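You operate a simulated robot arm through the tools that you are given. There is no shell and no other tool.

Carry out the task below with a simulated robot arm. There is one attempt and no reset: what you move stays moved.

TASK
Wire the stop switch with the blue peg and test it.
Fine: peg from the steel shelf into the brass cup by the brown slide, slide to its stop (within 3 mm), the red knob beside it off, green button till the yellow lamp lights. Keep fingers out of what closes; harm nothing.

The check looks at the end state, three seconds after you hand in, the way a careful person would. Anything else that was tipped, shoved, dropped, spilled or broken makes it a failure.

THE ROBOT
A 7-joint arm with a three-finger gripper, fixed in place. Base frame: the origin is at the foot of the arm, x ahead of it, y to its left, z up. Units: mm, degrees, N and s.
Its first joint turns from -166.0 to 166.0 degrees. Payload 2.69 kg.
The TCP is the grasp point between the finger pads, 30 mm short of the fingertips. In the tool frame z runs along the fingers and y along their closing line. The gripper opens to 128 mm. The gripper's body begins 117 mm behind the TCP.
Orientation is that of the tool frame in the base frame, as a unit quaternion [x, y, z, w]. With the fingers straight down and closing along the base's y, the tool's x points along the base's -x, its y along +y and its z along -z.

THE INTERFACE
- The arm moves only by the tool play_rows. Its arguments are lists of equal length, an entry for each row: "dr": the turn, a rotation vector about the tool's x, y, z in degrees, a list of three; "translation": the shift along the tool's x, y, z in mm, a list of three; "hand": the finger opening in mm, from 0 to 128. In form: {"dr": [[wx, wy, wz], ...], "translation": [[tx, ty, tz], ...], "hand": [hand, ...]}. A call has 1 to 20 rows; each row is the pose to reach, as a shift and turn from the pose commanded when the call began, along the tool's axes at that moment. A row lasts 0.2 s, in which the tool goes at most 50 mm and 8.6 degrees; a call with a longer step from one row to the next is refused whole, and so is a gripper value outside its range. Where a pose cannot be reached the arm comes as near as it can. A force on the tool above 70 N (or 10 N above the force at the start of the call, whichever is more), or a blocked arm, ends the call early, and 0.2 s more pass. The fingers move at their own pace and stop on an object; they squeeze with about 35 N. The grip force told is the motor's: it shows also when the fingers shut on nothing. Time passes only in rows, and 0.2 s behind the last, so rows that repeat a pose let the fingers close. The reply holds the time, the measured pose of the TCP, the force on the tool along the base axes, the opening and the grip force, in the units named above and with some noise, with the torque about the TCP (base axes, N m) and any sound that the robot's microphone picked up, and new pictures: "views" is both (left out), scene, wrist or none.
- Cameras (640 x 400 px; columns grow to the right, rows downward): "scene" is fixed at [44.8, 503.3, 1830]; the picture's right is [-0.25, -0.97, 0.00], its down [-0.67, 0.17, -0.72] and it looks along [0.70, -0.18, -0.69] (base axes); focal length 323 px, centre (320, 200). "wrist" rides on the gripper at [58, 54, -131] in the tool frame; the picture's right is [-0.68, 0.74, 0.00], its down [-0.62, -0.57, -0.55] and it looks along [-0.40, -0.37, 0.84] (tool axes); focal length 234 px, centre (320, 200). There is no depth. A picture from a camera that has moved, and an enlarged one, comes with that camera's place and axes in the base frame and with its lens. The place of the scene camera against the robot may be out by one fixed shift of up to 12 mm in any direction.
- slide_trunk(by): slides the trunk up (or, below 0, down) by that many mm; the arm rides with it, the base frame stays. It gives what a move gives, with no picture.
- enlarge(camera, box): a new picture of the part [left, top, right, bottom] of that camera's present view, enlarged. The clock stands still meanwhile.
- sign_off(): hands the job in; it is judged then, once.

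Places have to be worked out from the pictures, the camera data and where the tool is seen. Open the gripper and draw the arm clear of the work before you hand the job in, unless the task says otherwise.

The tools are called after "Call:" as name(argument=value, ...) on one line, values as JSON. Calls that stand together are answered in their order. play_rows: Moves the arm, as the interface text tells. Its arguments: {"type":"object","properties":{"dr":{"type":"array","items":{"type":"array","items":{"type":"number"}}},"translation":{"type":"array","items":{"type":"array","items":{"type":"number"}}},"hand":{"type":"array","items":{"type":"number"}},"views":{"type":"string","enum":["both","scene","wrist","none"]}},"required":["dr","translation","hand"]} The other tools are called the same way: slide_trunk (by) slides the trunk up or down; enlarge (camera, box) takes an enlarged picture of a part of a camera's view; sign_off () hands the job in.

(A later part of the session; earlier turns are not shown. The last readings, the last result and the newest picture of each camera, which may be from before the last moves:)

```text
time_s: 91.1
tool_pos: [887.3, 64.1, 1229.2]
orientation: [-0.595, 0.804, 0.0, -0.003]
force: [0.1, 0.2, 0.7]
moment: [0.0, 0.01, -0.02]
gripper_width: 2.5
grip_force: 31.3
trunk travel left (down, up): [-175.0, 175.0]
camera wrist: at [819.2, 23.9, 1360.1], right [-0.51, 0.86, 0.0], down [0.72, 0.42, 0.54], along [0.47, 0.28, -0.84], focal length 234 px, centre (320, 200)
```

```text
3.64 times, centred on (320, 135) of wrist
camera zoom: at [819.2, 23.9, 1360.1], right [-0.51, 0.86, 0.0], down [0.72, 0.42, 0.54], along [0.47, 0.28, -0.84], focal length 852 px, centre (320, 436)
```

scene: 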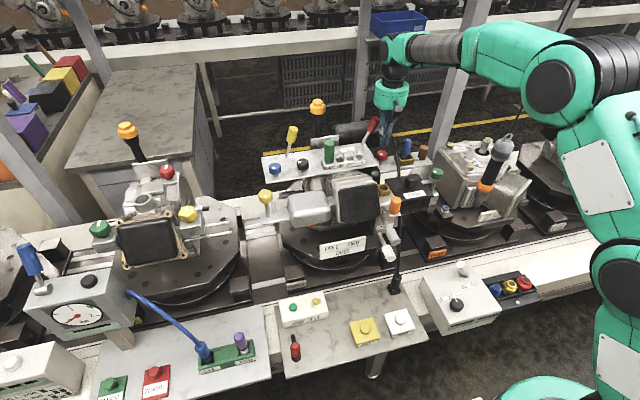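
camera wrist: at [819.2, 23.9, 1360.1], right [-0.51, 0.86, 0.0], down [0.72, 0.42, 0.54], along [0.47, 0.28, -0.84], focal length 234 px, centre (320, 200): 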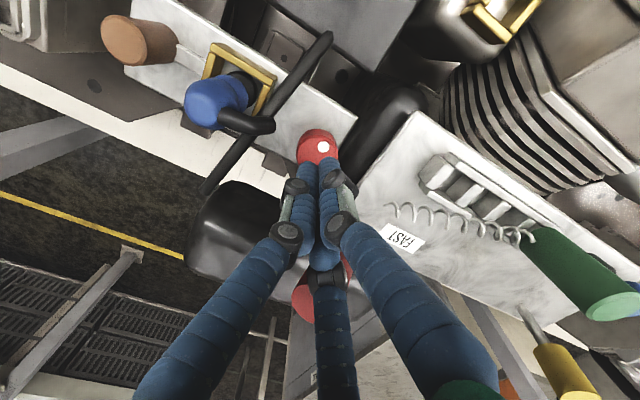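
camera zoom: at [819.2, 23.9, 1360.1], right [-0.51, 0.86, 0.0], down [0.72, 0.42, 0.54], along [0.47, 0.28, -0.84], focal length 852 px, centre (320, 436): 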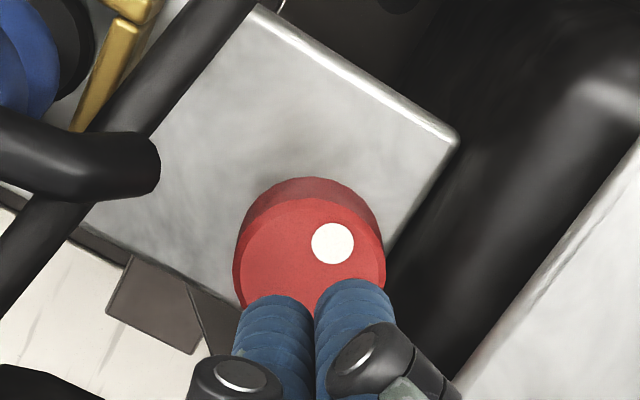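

The knob follows (dot now pointing toward -x, ≈60° turned). I continue counter-clockwise in another light-press stroke, watching for the stop.

Call:
play_rows(dr=[[0, 0, 0], [0, 0, 0], [0, 0, 0], [0, 0, 0], [0, 0, 0]], translation=[[0, 0, 12], [0, 0, 25], [0, 0, 34], [0, 0, 39.5], [0, 0, 39.5]], hand=[0, 0, 0, 0, 0], views="none")

Call:
play_rows(dr=[[0, 0, -5], [0, 0, -10], [0, 0, -15], [0, 0, -15]], translation=[[0, 0, 0], [0, 0, 0], [0, 0, 0], [0, 0, 0]], hand=[0, 0, 0, 0], views="none")

Call:
play_rows(dr=[[0, 0, -5], [0, 0, -10], [0, 0, -15], [0, 0, -15]], translation=[[0, 0, 0], [0, 0, 0], [0, 0, 0], [0, 0, 0]], hand=[0, 0, 0, 0], views="none")

Call:
play_rows(dr=[[0, 0, 0], [0, 0, 0], [0, 0, 0], [0, 0, 0]], translation=[[0, 0, -8], [0, 0, -22], [0, 0, -40], [0, 0, -40]], hand=[0, 0, 0, 0], views="wrist")

Call:
enlarge(camera="scene", box=[360, 140, 400, 180])

Call:
enlarge(camera="wrist", box=[250, 80, 390, 190])

```text
time_s: 92.3
tool_pos: [888.2, 62.0, 1191.8]
orientation: [-0.595, 0.804, -0.001, -0.002]
force: [1.8, -0.2, 2.8]
moment: [0.07, -0.07, -0.02]
gripper_width: 2.4
grip_force: 31.5
trunk travel left (down, up): [-175.0, 175.0]
```

```text
time_s: 93.3
tool_pos: [888.5, 61.4, 1192.3]
orientation: [-0.694, 0.72, 0.0, -0.002]
force: [1.7, -0.9, 11.2]
moment: [0.15, -0.16, -0.1]
gripper_width: 1.9
grip_force: 31.4
trunk travel left (down, up): [-175.0, 175.0]
```

```text
time_s: 94.3
tool_pos: [887.9, 64.0, 1191.7]
orientation: [0.782, -0.623, -0.001, 0.002]
force: [5.0, -1.3, 22.6]
moment: [0.1, -0.3, -0.29]
gripper_width: 2.0
grip_force: 31.0
trunk travel left (down, up): [-175.0, 175.0]
```

```text
time_s: 95.3
tool_pos: [885.9, 62.7, 1229.1]
orientation: [0.783, -0.622, -0.001, 0.003]
force: [0.6, 0.0, -0.5]
moment: [-0.02, 0.0, -0.01]
gripper_width: 2.1
grip_force: 31.8
trunk travel left (down, up): [-175.0, 175.0]
camera wrist: at [847.9, -5.2, 1360.6], right [-0.87, 0.49, 0.0], down [0.42, 0.73, 0.54], along [0.27, 0.47, -0.84], focal length 234 px, centre (320, 200)
```

wrist: 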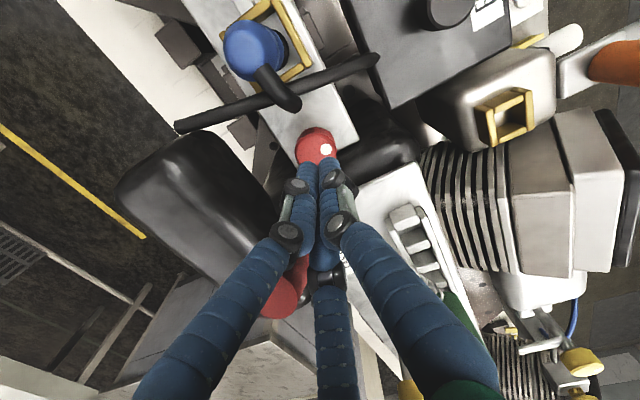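

```text
10.00 times, centred on (380, 160) of scene
camera zoom: at [44.8, 503.3, 1830.0], right [-0.25, -0.97, 0.0], down [-0.67, 0.17, -0.72], along [0.7, -0.18, -0.69], focal length 3231 px, centre (-280, 600)
```

zoom: 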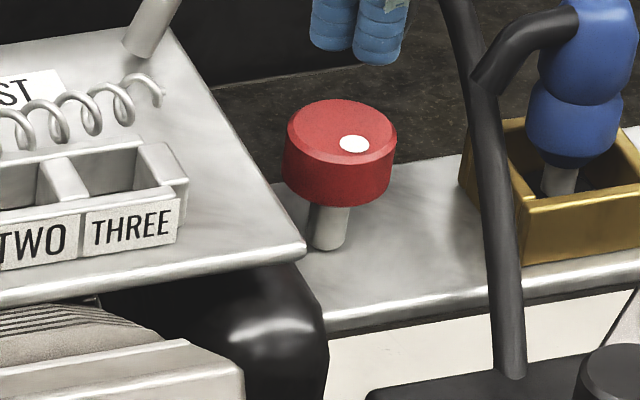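

```text
3.64 times, centred on (320, 135) of wrist
camera zoom: at [847.9, -5.2, 1360.6], right [-0.87, 0.49, 0.0], down [0.42, 0.73, 0.54], along [0.27, 0.47, -0.84], focal length 852 px, centre (320, 436)
```

zoom: 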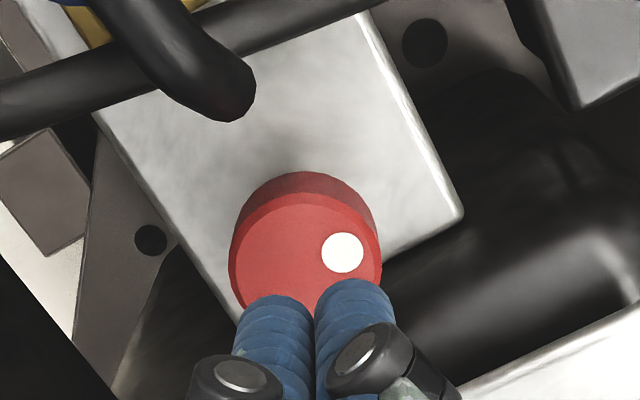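

The dot stayed at the same place this stroke while torque rose to 0.29 N·m – it seems to be at the counter-clockwise stop. I verify with one firmer short stroke from a fresh angle.

Call:
play_rows(dr=[[0, 0, 8], [0, 0, 16], [0, 0, 24], [0, 0, 30], [0, 0, 30], [0, 0, 30], [0, 0, 30], [0, 0, 30], [0, 0, 30]], translation=[[0, 0, 0], [0, 0, 0], [0, 0, 0], [0, 0, 0], [0, 0, 12], [0, 0, 25], [0, 0, 35], [0, 0, 40.5], [0, 0, 40.5]], hand=[0, 0, 0, 0, 0, 0, 0, 0, 0], views="none")

Call:
play_rows(dr=[[0, 0, -5], [0, 0, -10], [0, 0, -14], [0, 0, -14]], translation=[[0, 0, 0], [0, 0, 0], [0, 0, 0], [0, 0, 0]], hand=[0, 0, 0, 0], views="none")

Call:
play_rows(dr=[[0, 0, 0], [0, 0, 0], [0, 0, 0], [0, 0, 0]], translation=[[0, 0, -8], [0, 0, -22], [0, 0, -40], [0, 0, -40]], hand=[0, 0, 0, 0], views="wrist")

Call:
enlarge(camera="scene", box=[360, 140, 400, 180])

Call:
enlarge(camera="wrist", box=[250, 80, 390, 190])

```text
time_s: 97.3
tool_pos: [889.5, 62.6, 1191.9]
orientation: [-0.595, 0.803, -0.001, -0.002]
force: [2.6, 0.7, 8.6]
moment: [0.1, -0.18, -0.04]
gripper_width: 2.2
grip_force: 31.2
trunk travel left (down, up): [-175.0, 175.0]
```

```text
time_s: 98.3
tool_pos: [887.0, 62.0, 1191.6]
orientation: [-0.688, 0.726, 0.0, -0.002]
force: [3.9, -0.7, 16.8]
moment: [0.08, -0.24, -0.19]
gripper_width: 2.0
grip_force: 31.0
trunk travel left (down, up): [-175.0, 175.0]
```

```text
time_s: 99.3
tool_pos: [886.2, 61.8, 1227.8]
orientation: [-0.688, 0.726, 0.001, -0.003]
force: [1.0, -0.3, 0.5]
moment: [-0.01, -0.02, -0.01]
gripper_width: 1.8
grip_force: 31.0
trunk travel left (down, up): [-175.0, 175.0]
camera wrist: at [830.1, 7.9, 1359.4], right [-0.7, 0.71, 0.0], down [0.6, 0.59, 0.54], along [0.39, 0.38, -0.84], focal length 234 px, centre (320, 200)
```

wrist: 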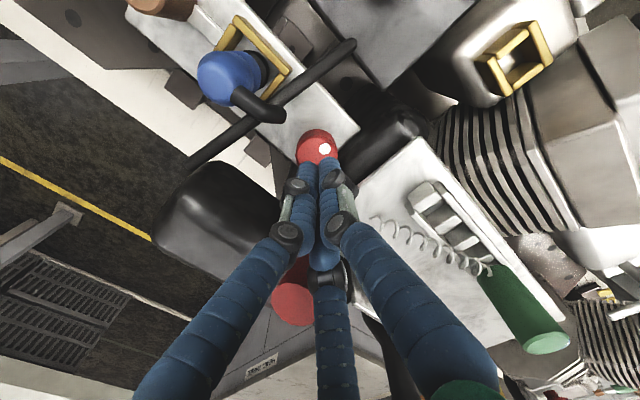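

```text
10.00 times, centred on (380, 160) of scene
camera zoom: at [44.8, 503.3, 1830.0], right [-0.25, -0.97, 0.0], down [-0.67, 0.17, -0.72], along [0.7, -0.18, -0.69], focal length 3231 px, centre (-280, 600)
```

zoom: 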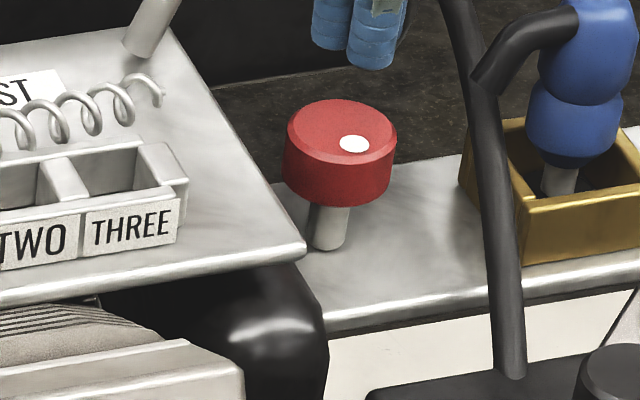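

```text
3.64 times, centred on (320, 135) of wrist
camera zoom: at [830.1, 7.9, 1359.4], right [-0.7, 0.71, 0.0], down [0.6, 0.59, 0.54], along [0.39, 0.38, -0.84], focal length 852 px, centre (320, 436)
```

zoom: 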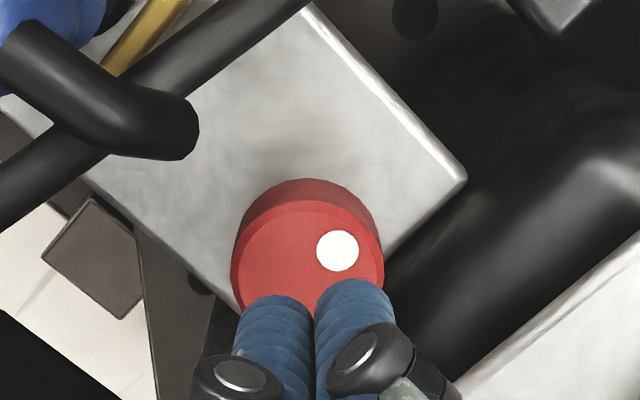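

The knob is at its counter-clockwise stop (dot unchanged under torque); other knobs in the scene show the same two dot angles, so this is its other position. Now I rise and travel to above the green button, estimated at (592, 457, 798).

Call:
play_rows(dr=[[0, 0, 0], [0, 0, 0], [0, 0, 0], [0, 0, 0], [0, 0, 7], [0, 0, 14.5], [0, 0, 22], [0, 0, 29.5], [0, 0, 37], [0, 0, 44.5], [0, 0, 52], [0, 0, 59.5], [0, 0, 67], [0, 0, 74.5], [0, 0, 82], [0, 0, 86.9], [0, 0, 86.9]], translation=[[0, 0, -30], [0, 0, -75], [0, 0, -120], [0, 0, -165], [-20, 17, -175], [-55, 46, -175], [-90, 75, -175], [-125, 104, -175], [-160, 133, -175], [-195, 162, -175], [-230, 191, -175], [-265, 220, -175], [-300, 249, -175], [-335, 278, -175], [-362, 301, -175], [-378.5, 315, -175], [-378.5, 315, -175]], hand=[0, 0, 0, 0, 0, 0, 0, 0, 0, 0, 0, 0, 0, 0, 0, 0, 0], views="both")

Call:
enlarge(camera="scene", box=[370, 110, 450, 180])

Call:
enlarge(camera="scene", box=[250, 90, 450, 215])

```text
time_s: 102.9
tool_pos: [593.9, 460.1, 1403.8]
orientation: [-0.001, 1.0, -0.002, -0.003]
force: [-0.5, -0.4, 0.9]
moment: [-0.02, -0.06, 0.01]
gripper_width: 2.2
grip_force: 30.9
trunk travel left (down, up): [-175.0, 175.0]
camera wrist: at [534.7, 515.0, 1534.1], right [0.68, 0.74, -0.01], down [0.62, -0.56, 0.55], along [0.4, -0.37, -0.84], focal length 234 px, centre (320, 200)
```

scene: 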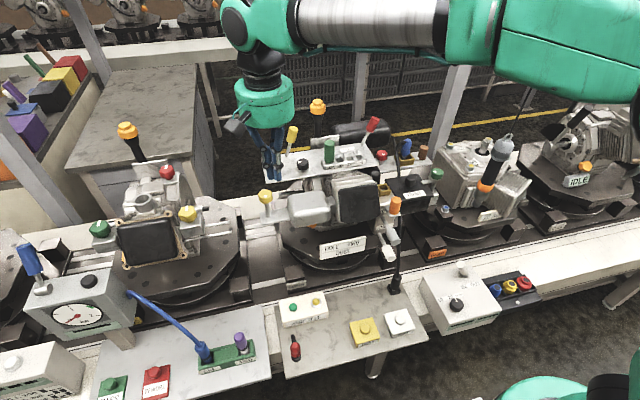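
wrist: 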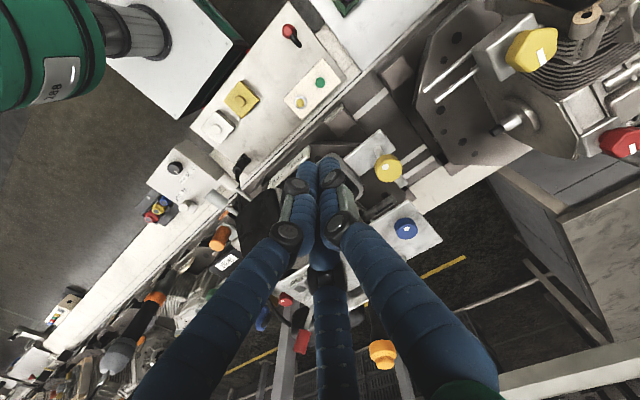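

```text
5.71 times, centred on (410, 145) of scene
camera zoom: at [44.8, 503.3, 1830.0], right [-0.25, -0.97, 0.0], down [-0.67, 0.17, -0.72], along [0.7, -0.18, -0.69], focal length 1846 px, centre (-194, 514)
```

zoom: 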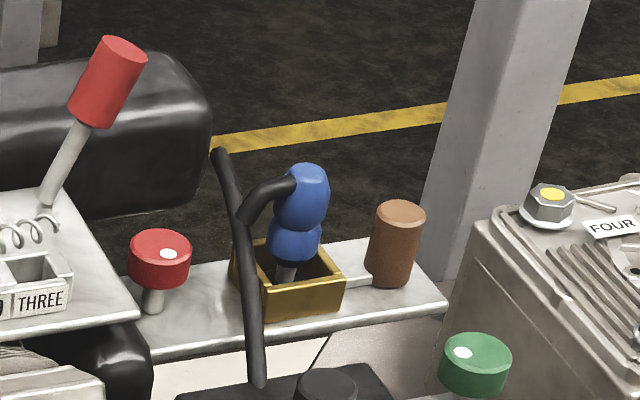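

```text
3.20 times, centred on (350, 152) of scene
camera zoom: at [44.8, 503.3, 1830.0], right [-0.25, -0.97, 0.0], down [-0.67, 0.17, -0.72], along [0.7, -0.18, -0.69], focal length 1034 px, centre (224, 352)
```

zoom: 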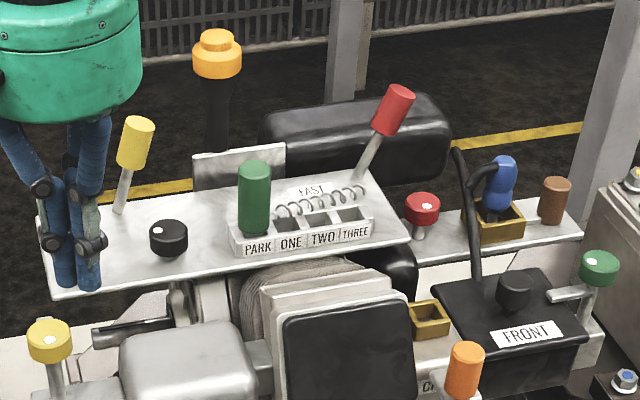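

Knob dot, peg, slide and lever all look right from afar. The tool axis points at the green button already; I descend toward it and refine.

Call:
play_rows(dr=[[0, 0, 0], [0, 0, 0], [0, 0, 0], [0, 0, 0], [0, 0, 0], [0, 0, 0], [0, 0, 0], [0, 0, 0], [0, 0, 0], [0, 0, 0], [0, 0, 0]], translation=[[0, 0, 40], [0, 0, 85], [0, 0, 130], [0, 0, 175], [0, 0, 220], [0, 0, 265], [0, 0, 310], [0, 0, 350], [0, 0, 385], [0, 0, 410], [0, 0, 410]], hand=[0, 0, 0, 0, 0, 0, 0, 0, 0, 0, 0], views="both")

Call:
enlarge(camera="wrist", box=[250, 60, 390, 170])

```text
time_s: 105.3
tool_pos: [590.2, 461.0, 994.4]
orientation: [-0.002, 1.0, -0.001, -0.002]
force: [0.1, 0.1, -0.4]
moment: [-0.04, 0.06, -0.06]
gripper_width: 1.9
grip_force: 31.1
trunk travel left (down, up): [-175.0, 175.0]
camera wrist: at [532.8, 515.1, 1123.9], right [0.68, 0.74, -0.01], down [0.62, -0.56, 0.55], along [0.4, -0.37, -0.84], focal length 234 px, centre (320, 200)
```

scene: 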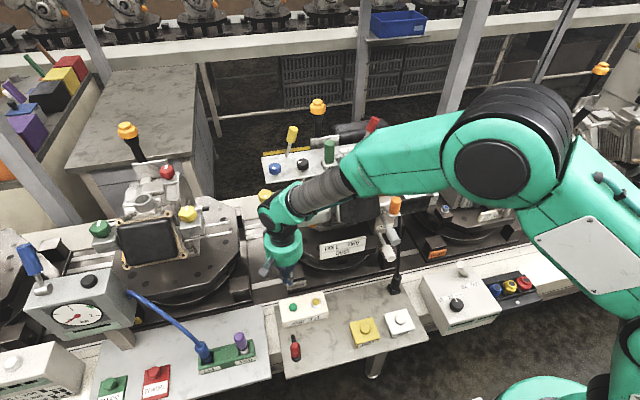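
wrist: 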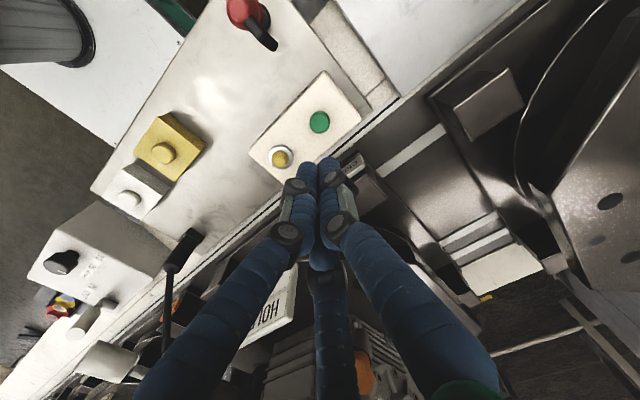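

```text
3.64 times, centred on (320, 115) of wrist
camera zoom: at [532.8, 515.1, 1123.9], right [0.68, 0.74, -0.01], down [0.62, -0.56, 0.55], along [0.4, -0.37, -0.84], focal length 852 px, centre (320, 509)
```

zoom: 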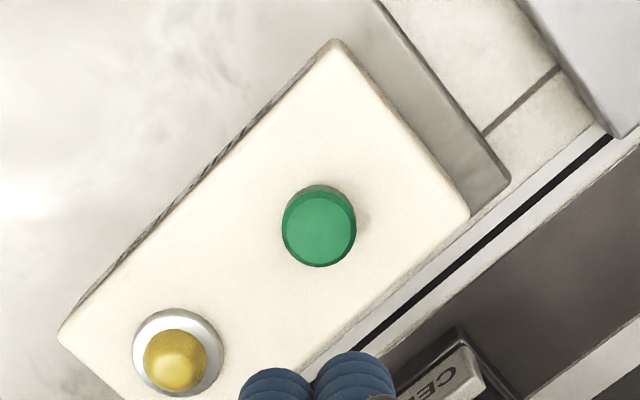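

Button centre is about (594.5, 456), some 7 mm from the axis; I correct and descend to ~15 mm above it.

Call:
play_rows(dr=[[0, 0, 0], [0, 0, 0], [0, 0, 0], [0, 0, 0], [0, 0, 0], [0, 0, 0]], translation=[[-4.3, -5.2, 30], [-4.3, -5.2, 65], [-4.3, -5.2, 100], [-4.3, -5.2, 130], [-4.3, -5.2, 148], [-4.3, -5.2, 148]], hand=[0, 0, 0, 0, 0, 0], views="both")

Call:
enlarge(camera="wrist", box=[250, 80, 390, 190])

Call:
enlarge(camera="scene", box=[260, 275, 345, 335])

```text
time_s: 106.7
tool_pos: [596.2, 452.4, 845.6]
orientation: [-0.001, 1.0, -0.002, -0.003]
force: [-0.3, -0.7, 0.1]
moment: [0.03, 0.0, 0.0]
gripper_width: 2.0
grip_force: 31.4
trunk travel left (down, up): [-175.0, 175.0]
camera wrist: at [537.3, 507.7, 976.3], right [0.68, 0.74, -0.01], down [0.62, -0.56, 0.55], along [0.4, -0.37, -0.84], focal length 234 px, centre (320, 200)
```

scene: 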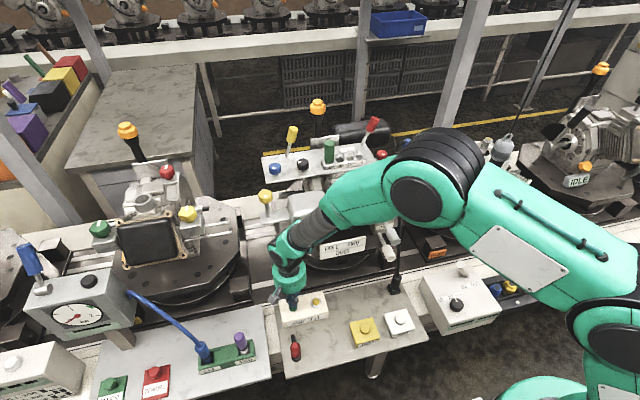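
wrist: 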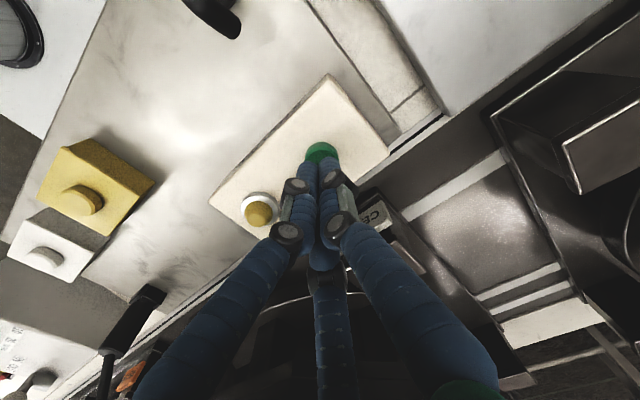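

```text
3.64 times, centred on (320, 135) of wrist
camera zoom: at [537.3, 507.7, 976.3], right [0.68, 0.74, -0.01], down [0.62, -0.56, 0.55], along [0.4, -0.37, -0.84], focal length 852 px, centre (320, 436)
```

zoom: 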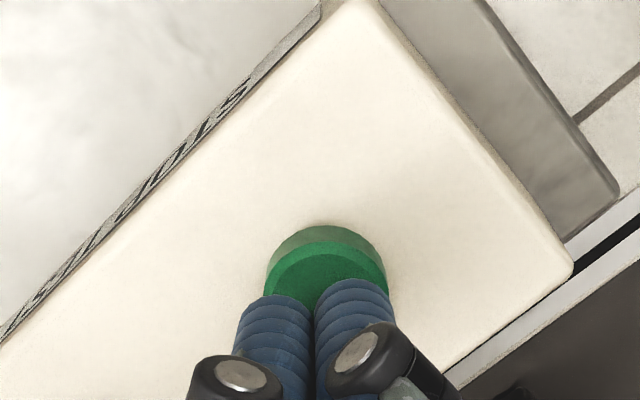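

```text
6.67 times, centred on (302, 305) of scene
camera zoom: at [44.8, 503.3, 1830.0], right [-0.25, -0.97, 0.0], down [-0.67, 0.17, -0.72], along [0.7, -0.18, -0.69], focal length 2154 px, centre (437, -500)
```

zoom: 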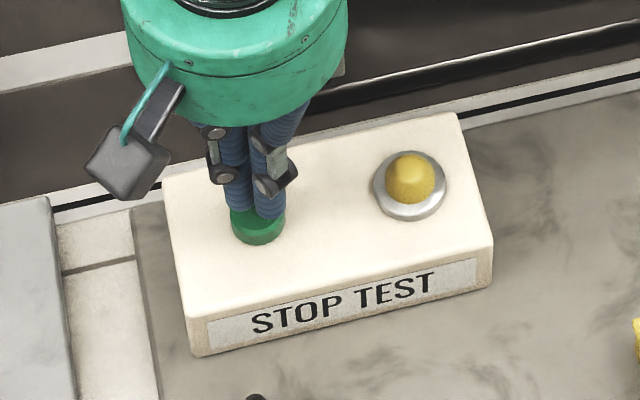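

The fingertips are directly over the green button. I press down in small steps, watching force and lamp.

Call:
play_rows(dr=[[0, 0, 0], [0, 0, 0], [0, 0, 0], [0, 0, 0]], translation=[[0, 0, 4], [0, 0, 8], [0, 0, 12], [0, 0, 12]], hand=[0, 0, 0, 0], views="none")

Call:
play_rows(dr=[[0, 0, 0], [0, 0, 0], [0, 0, 0]], translation=[[0, 0, 2], [0, 0, 4], [0, 0, 4]], hand=[0, 0, 0], views="none")

Call:
enlarge(camera="scene", box=[260, 275, 345, 335])

```text
time_s: 107.7
tool_pos: [594.6, 453.0, 835.2]
orientation: [-0.001, 1.0, -0.001, -0.002]
force: [0.7, 0.0, 0.1]
moment: [-0.04, -0.02, 0.01]
gripper_width: 2.2
grip_force: 31.8
trunk travel left (down, up): [-175.0, 175.0]
```

```text
time_s: 108.5
tool_pos: [596.5, 452.4, 830.3]
orientation: [-0.001, 1.0, -0.003, -0.002]
force: [0.0, 0.0, 0.7]
moment: [0.07, 0.01, 0.04]
gripper_width: 2.4
grip_force: 31.2
trunk travel left (down, up): [-175.0, 175.0]
```

```text
6.67 times, centred on (302, 305) of scene
camera zoom: at [44.8, 503.3, 1830.0], right [-0.25, -0.97, 0.0], down [-0.67, 0.17, -0.72], along [0.7, -0.18, -0.69], focal length 2154 px, centre (437, -500)
```

zoom: 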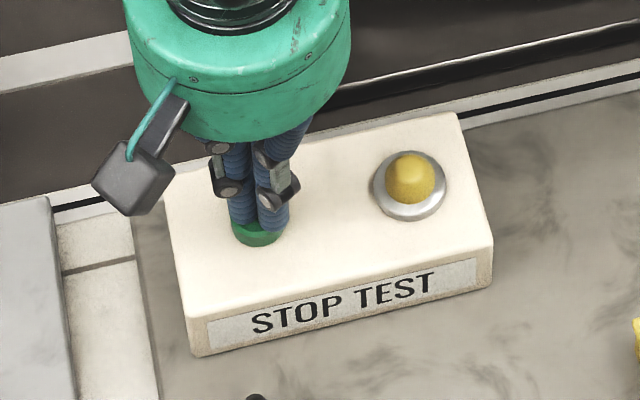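

No firm contact yet; I continue in 2 mm steps.

Call:
play_rows(dr=[[0, 0, 0], [0, 0, 0]], translation=[[0, 0, 2.5], [0, 0, 2.5]], hand=[0, 0], views="none")

Call:
play_rows(dr=[[0, 0, 0], [0, 0, 0]], translation=[[0, 0, 2], [0, 0, 2]], hand=[0, 0], views="none")

Call:
enlarge(camera="scene", box=[260, 275, 345, 335])

```text
time_s: 109.1
tool_pos: [595.1, 452.3, 829.4]
orientation: [-0.001, 1.0, -0.002, -0.002]
force: [0.1, -0.2, 0.5]
moment: [0.01, 0.01, 0.0]
gripper_width: 2.2
grip_force: 31.1
trunk travel left (down, up): [-175.0, 175.0]
```

```text
time_s: 109.7
tool_pos: [596.6, 452.8, 828.2]
orientation: [-0.001, 1.0, -0.001, -0.003]
force: [0.6, 1.6, 1.1]
moment: [0.04, -0.03, -0.01]
gripper_width: 6.2
grip_force: 31.4
trunk travel left (down, up): [-175.0, 175.0]
heard: click
```

```text
6.67 times, centred on (302, 305) of scene
camera zoom: at [44.8, 503.3, 1830.0], right [-0.25, -0.97, 0.0], down [-0.67, 0.17, -0.72], along [0.7, -0.18, -0.69], focal length 2154 px, centre (437, -500)
```

zoom: 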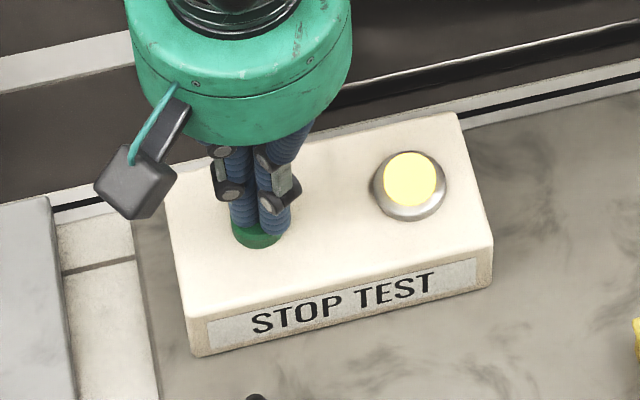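

A click was heard and the yellow lamp is lit. I hold briefly, then release upward and check the lamp.

Call:
play_rows(dr=[[0, 0, 0], [0, 0, 0], [0, 0, 0]], translation=[[0, 0, 0], [0, 0, 0], [0, 0, 0]], hand=[0, 0, 0], views="none")

Call:
play_rows(dr=[[0, 0, 0], [0, 0, 0], [0, 0, 0], [0, 0, 0], [0, 0, 0], [0, 0, 0], [0, 0, 0]], translation=[[0, 0, -5], [0, 0, -20], [0, 0, -50], [0, 0, -90], [0, 0, -130], [0, 0, -170], [0, 0, -210]], hand=[0, 0, 0, 0, 0, 0, 0], views="both")

Call:
enlarge(camera="scene", box=[260, 275, 345, 335])

Call:
enlarge(camera="wrist", box=[230, 60, 410, 200])

```text
time_s: 110.5
tool_pos: [596.1, 451.0, 827.4]
orientation: [-0.001, 1.0, -0.002, -0.002]
force: [0.1, -0.4, 2.5]
moment: [0.02, 0.02, 0.03]
gripper_width: 6.1
grip_force: 31.9
trunk travel left (down, up): [-175.0, 175.0]
```

```text
time_s: 112.1
tool_pos: [597.7, 455.1, 1038.9]
orientation: [-0.001, 1.0, -0.001, -0.002]
force: [-1.2, -0.5, 0.6]
moment: [-0.03, -0.02, 0.0]
gripper_width: 2.1
grip_force: 31.4
trunk travel left (down, up): [-175.0, 175.0]
camera wrist: at [540.1, 509.7, 1170.0], right [0.68, 0.74, -0.01], down [0.62, -0.56, 0.55], along [0.4, -0.37, -0.84], focal length 234 px, centre (320, 200)
```

scene: 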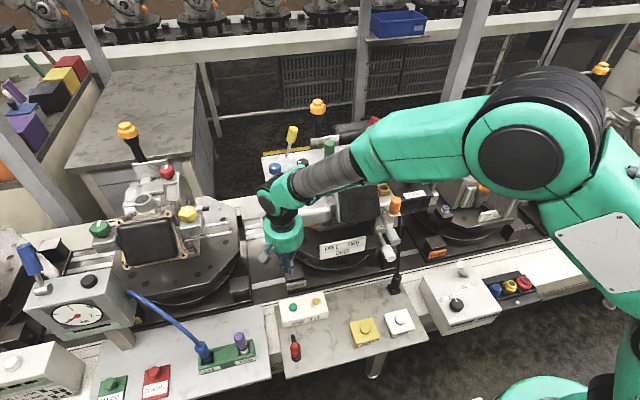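
wrist: 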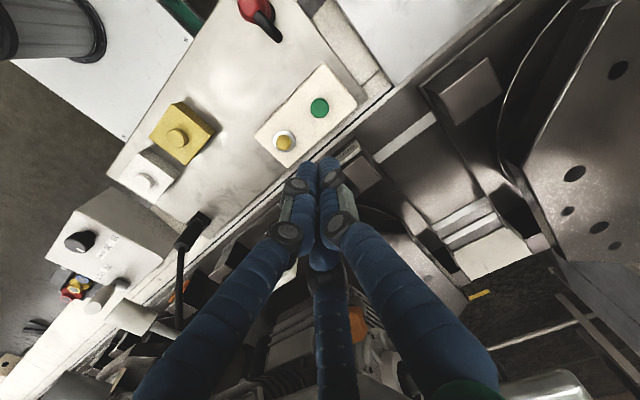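

```text
6.67 times, centred on (302, 305) of scene
camera zoom: at [44.8, 503.3, 1830.0], right [-0.25, -0.97, 0.0], down [-0.67, 0.17, -0.72], along [0.7, -0.18, -0.69], focal length 2154 px, centre (437, -500)
```

zoom: 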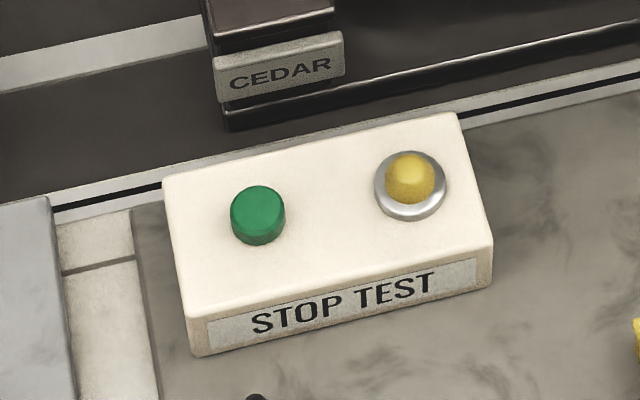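

```text
2.86 times, centred on (320, 130) of wrist
camera zoom: at [540.1, 509.7, 1170.0], right [0.68, 0.74, -0.01], down [0.62, -0.56, 0.55], along [0.4, -0.37, -0.84], focal length 669 px, centre (320, 400)
```

zoom: 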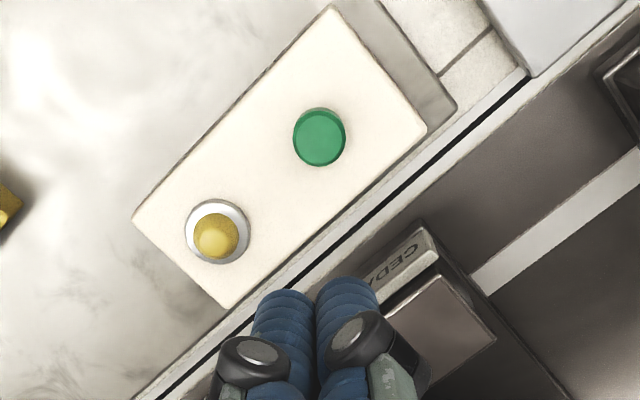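

The lamp lit while pressed and the button sprang back, as a test lamp would. I now rise and return to the start pose with the hand open to inspect everything unobstructed.

Call:
play_rows(dr=[[0, 0, 0], [0, 0, 0], [0, 0, 0], [0, 0, 0], [0, 0, 0], [0, 0, 0], [0, 0, 0], [0, 0, 0], [0, 0, 0]], translation=[[0, 0, -40], [0, 0, -85], [0, 0, -130], [0, 0, -175], [0, 0, -220], [0, 0, -265], [0, 0, -310], [0, 0, -350], [0, 0, -360]], hand=[0, 0, 0, 0, 0, 0, 0, 0, 0], views="none")

Call:
play_rows(dr=[[0, 0, 0], [0, 0, 0], [0, 0, 0], [0, 0, 0], [0, 0, 0], [0, 0, 0], [0, 0, 0], [0, 0, 0], [0, 0, 0], [0, 0, 0], [0, 0, 0], [0, 0, 0], [0, 0, 0]], translation=[[0, -30, 0], [2, -73, 0], [0, -116, 0], [-5, -160, 0], [-10, -204, 0], [-15, -248, 0], [-20, -292, 0], [-26, -336, 0], [-32, -380, 0], [-38, -424, 0], [-42, -460, 0], [-45, -488, 0], [-45, -488, 0]], hand=[0, 0, 0, 0, 0, 0, 0, 0, 0, 40, 80, 128, 128], views="both")

Call:
enlarge(camera="scene", box=[250, 90, 450, 215])

Call:
enlarge(camera="scene", box=[370, 110, 450, 180])

Call:
enlarge(camera="scene", box=[360, 120, 460, 220])

Call:
enlarge(camera="scene", box=[366, 130, 446, 180])

```text
time_s: 114.1
tool_pos: [597.3, 455.1, 1397.6]
orientation: [0.0, 1.0, -0.002, -0.003]
force: [-0.5, -0.2, -0.4]
moment: [-0.01, 0.0, 0.02]
gripper_width: 2.1
grip_force: 31.9
trunk travel left (down, up): [-175.0, 175.0]
```

```text
time_s: 116.9
tool_pos: [642.1, -36.0, 1398.3]
orientation: [0.0, 1.0, -0.001, -0.003]
force: [0.4, 0.0, 0.7]
moment: [0.07, -0.01, -0.01]
gripper_width: 128.1
grip_force: 0.1
trunk travel left (down, up): [-175.0, 175.0]
camera wrist: at [584.9, 19.1, 1528.9], right [0.68, 0.74, 0.0], down [0.62, -0.56, 0.55], along [0.4, -0.37, -0.84], focal length 234 px, centre (320, 200)
```

scene: 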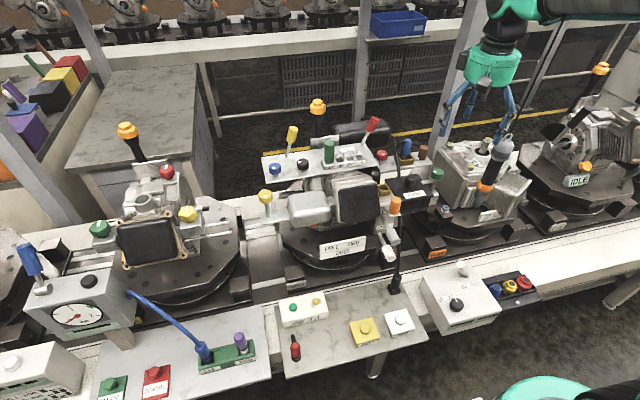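
wrist: 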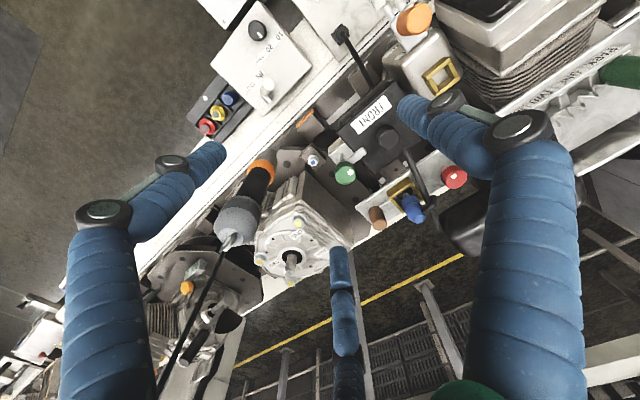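

```text
3.20 times, centred on (350, 152) of scene
camera zoom: at [44.8, 503.3, 1830.0], right [-0.25, -0.97, 0.0], down [-0.67, 0.17, -0.72], along [0.7, -0.18, -0.69], focal length 1034 px, centre (224, 352)
```

zoom: 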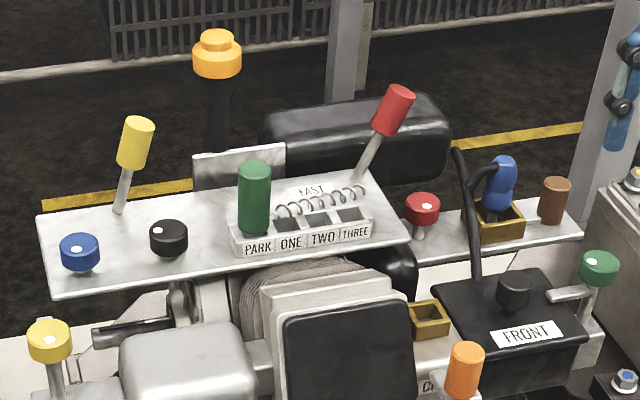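

```text
5.71 times, centred on (410, 145) of scene
camera zoom: at [44.8, 503.3, 1830.0], right [-0.25, -0.97, 0.0], down [-0.67, 0.17, -0.72], along [0.7, -0.18, -0.69], focal length 1846 px, centre (-194, 514)
```

zoom: 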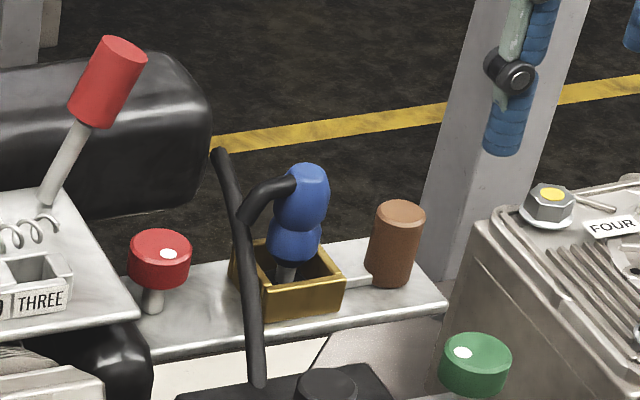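

```text
4.00 times, centred on (410, 170) of scene
camera zoom: at [44.8, 503.3, 1830.0], right [-0.25, -0.97, 0.0], down [-0.67, 0.17, -0.72], along [0.7, -0.18, -0.69], focal length 1292 px, centre (-40, 320)
```

zoom: 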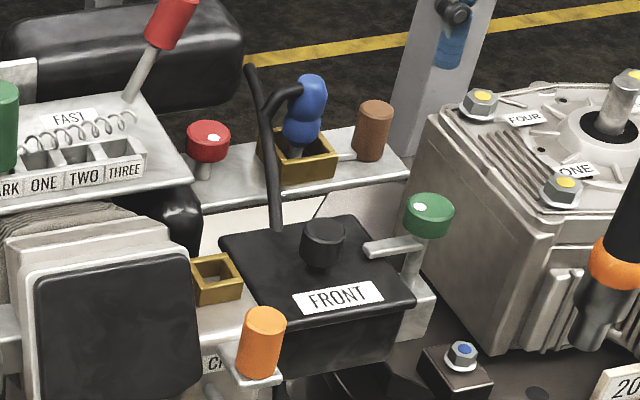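

```text
8.00 times, centred on (406, 155) of scene
camera zoom: at [44.8, 503.3, 1830.0], right [-0.25, -0.97, 0.0], down [-0.67, 0.17, -0.72], along [0.7, -0.18, -0.69], focal length 2585 px, centre (-368, 560)
```

zoom: 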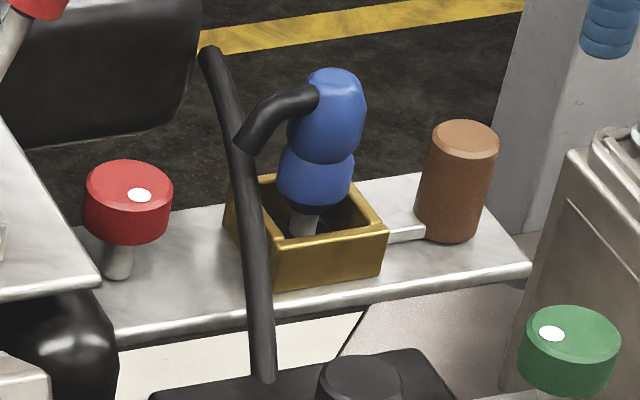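

Everything is in place. I double-check the red lever against earlier crops in detail, since I had to restore it.

Call:
enlarge(camera="scene", box=[350, 110, 430, 180])

Call:
enlarge(camera="scene", box=[340, 80, 440, 180])

Call:
enlarge(camera="scene", box=[380, 120, 440, 180])

Call:
enlarge(camera="scene", box=[370, 90, 450, 180])

```text
5.71 times, centred on (390, 145) of scene
camera zoom: at [44.8, 503.3, 1830.0], right [-0.25, -0.97, 0.0], down [-0.67, 0.17, -0.72], along [0.7, -0.18, -0.69], focal length 1846 px, centre (-80, 514)
```

zoom: 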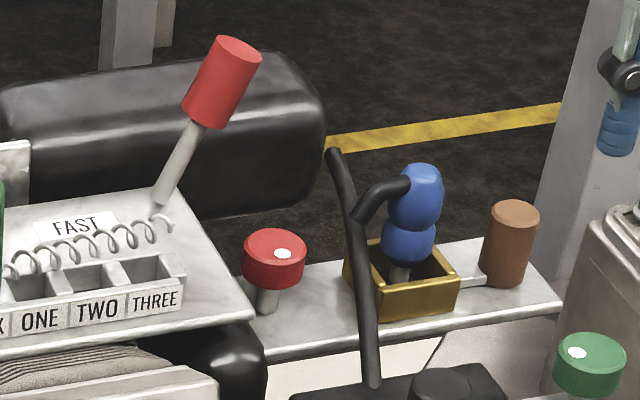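

```text
4.00 times, centred on (390, 130) of scene
camera zoom: at [44.8, 503.3, 1830.0], right [-0.25, -0.97, 0.0], down [-0.67, 0.17, -0.72], along [0.7, -0.18, -0.69], focal length 1292 px, centre (40, 480)
```

zoom: 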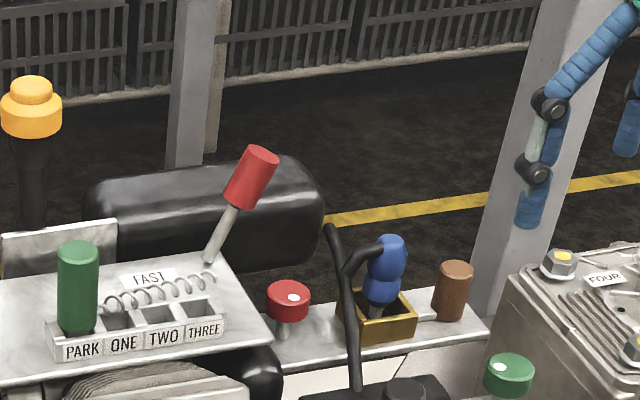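

```text
6.67 times, centred on (410, 150) of scene
camera zoom: at [44.8, 503.3, 1830.0], right [-0.25, -0.97, 0.0], down [-0.67, 0.17, -0.72], along [0.7, -0.18, -0.69], focal length 2154 px, centre (-280, 533)
```

zoom: 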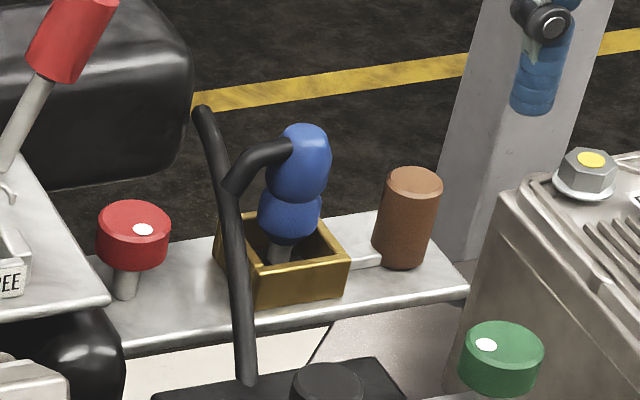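

```text
4.44 times, centred on (410, 135) of scene
camera zoom: at [44.8, 503.3, 1830.0], right [-0.25, -0.97, 0.0], down [-0.67, 0.17, -0.72], along [0.7, -0.18, -0.69], focal length 1436 px, centre (-80, 489)
```

zoom: 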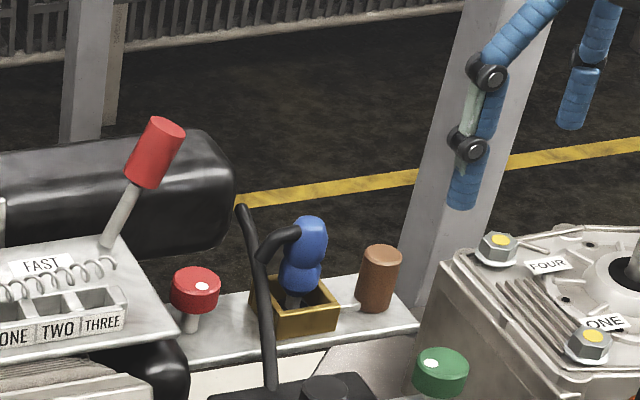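

The lever seems ~2 mm (about 1°) short of its original lean at the top – brushed again while I worked the knob. I go back with closed fingers to its +y side, exactly as before, to trim it.

Call:
play_rows(dr=[[0, 0, 0], [0, 0, -8], [0, 0, -16], [0, 0, -24], [0, 0, -32], [0, 0, -40], [0, 0, -48], [0, 0, -56], [0, 0, -64], [0, 0, -72], [0, 0, -80], [0, 0, -87], [0, 0, -90], [0, 0, -90]], translation=[[0, 0, -3], [-22, 16, -3], [-46, 32, -3], [-71, 49, -3], [-96, 66, -3], [-121, 84, -3], [-146, 102, -3], [-171, 119, -3], [-196, 137, -3], [-221, 154, -3], [-246, 172, -3], [-270, 188, -3], [-286, 200, -3], [-286, 200, -3]], hand=[60, 0, 0, 0, 0, 0, 0, 0, 0, 0, 0, 0, 0, 0], views="wrist")

Call:
enlarge(camera="wrist", box=[200, 70, 400, 220])

```text
time_s: 119.9
tool_pos: [928.5, 167.5, 1402.4]
orientation: [0.708, -0.706, 0.0, 0.003]
force: [0.8, 0.3, -0.2]
moment: [-0.02, -0.03, 0.01]
gripper_width: 2.1
grip_force: 31.5
trunk travel left (down, up): [-175.0, 175.0]
camera wrist: at [875.5, 109.3, 1533.5], right [-0.74, 0.67, 0.0], down [0.57, 0.62, 0.54], along [0.37, 0.4, -0.84], focal length 234 px, centre (320, 200)
```

wrist: 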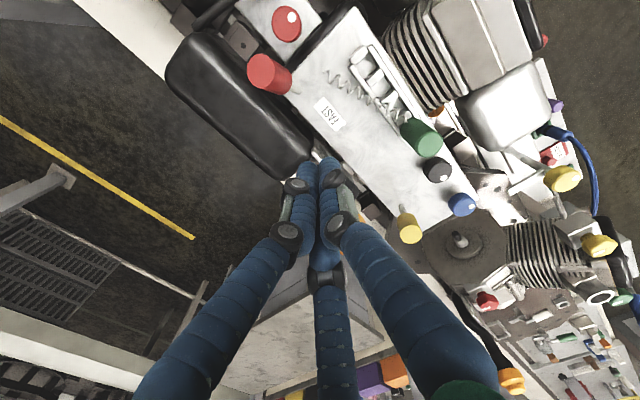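

```text
2.67 times, centred on (300, 145) of wrist
camera zoom: at [875.5, 109.3, 1533.5], right [-0.74, 0.67, 0.0], down [0.57, 0.62, 0.54], along [0.37, 0.4, -0.84], focal length 624 px, centre (373, 347)
```

zoom: 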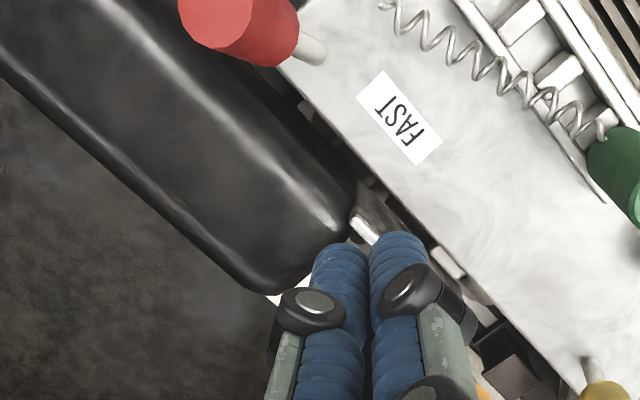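

I descend beside the lever as before.

Call:
play_rows(dr=[[0, 0, 0], [0, 0, 0], [0, 0, 0], [0, 0, 0], [0, 0, 0], [0, 0, 0]], translation=[[0, 0, 30], [0, 0, 60], [0, 0, 90], [0, 0, 110], [0, 0, 120], [0, 0, 120]], hand=[0, 0, 0, 0, 0, 0], views="none")

Call:
play_rows(dr=[[0, 0, 0], [0, 0, 0], [0, 0, 0], [0, 0, 0], [0, 0, 0]], translation=[[10, 0, 0], [20, 0, 0], [30, 0, 0], [36, 0, 0], [36, 0, 0]], hand=[0, 0, 0, 0, 0], views="none")

Call:
enlarge(camera="scene", box=[370, 110, 450, 180])

```text
time_s: 121.3
tool_pos: [927.8, 165.3, 1281.1]
orientation: [0.707, -0.707, -0.001, 0.003]
force: [0.0, -0.1, -0.1]
moment: [0.01, 0.0, -0.03]
gripper_width: 1.8
grip_force: 31.6
trunk travel left (down, up): [-175.0, 175.0]
```

```text
time_s: 122.5
tool_pos: [929.1, 129.2, 1278.4]
orientation: [0.708, -0.707, -0.001, 0.003]
force: [0.0, 0.2, 0.3]
moment: [0.0, -0.03, 0.01]
gripper_width: 2.1
grip_force: 31.4
trunk travel left (down, up): [-175.0, 175.0]
```

```text
5.71 times, centred on (410, 145) of scene
camera zoom: at [44.8, 503.3, 1830.0], right [-0.25, -0.97, 0.0], down [-0.67, 0.17, -0.72], along [0.7, -0.18, -0.69], focal length 1846 px, centre (-194, 514)
```

zoom: 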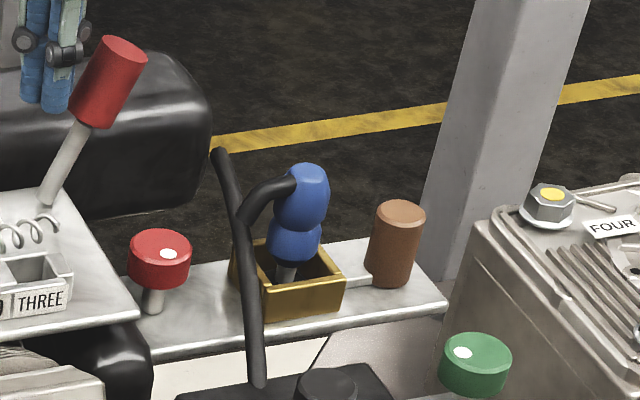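

Not touching yet (handle unchanged). I advance 3 mm and compare.

Call:
play_rows(dr=[[0, 0, 0], [0, 0, 0], [0, 0, 0]], translation=[[1.5, 0, 0], [3, 0, 0], [3, 0, 0]], hand=[0, 0, 0], views="none")

Call:
enlarge(camera="scene", box=[370, 110, 450, 180])

Call:
enlarge(camera="scene", box=[366, 130, 446, 180])

```text
time_s: 123.3
tool_pos: [928.2, 126.2, 1279.9]
orientation: [0.707, -0.707, 0.0, 0.004]
force: [-0.6, 1.3, 0.2]
moment: [0.02, 0.02, 0.01]
gripper_width: 2.3
grip_force: 31.2
trunk travel left (down, up): [-175.0, 175.0]
```

```text
5.71 times, centred on (410, 145) of scene
camera zoom: at [44.8, 503.3, 1830.0], right [-0.25, -0.97, 0.0], down [-0.67, 0.17, -0.72], along [0.7, -0.18, -0.69], focal length 1846 px, centre (-194, 514)
```

zoom: 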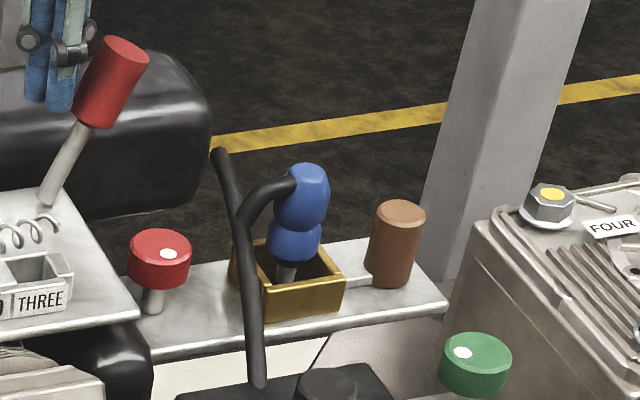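

```text
8.00 times, centred on (406, 155) of scene
camera zoom: at [44.8, 503.3, 1830.0], right [-0.25, -0.97, 0.0], down [-0.67, 0.17, -0.72], along [0.7, -0.18, -0.69], focal length 2585 px, centre (-368, 560)
```

zoom: 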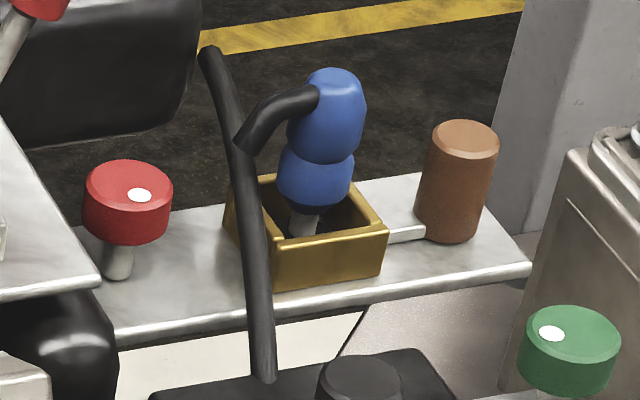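

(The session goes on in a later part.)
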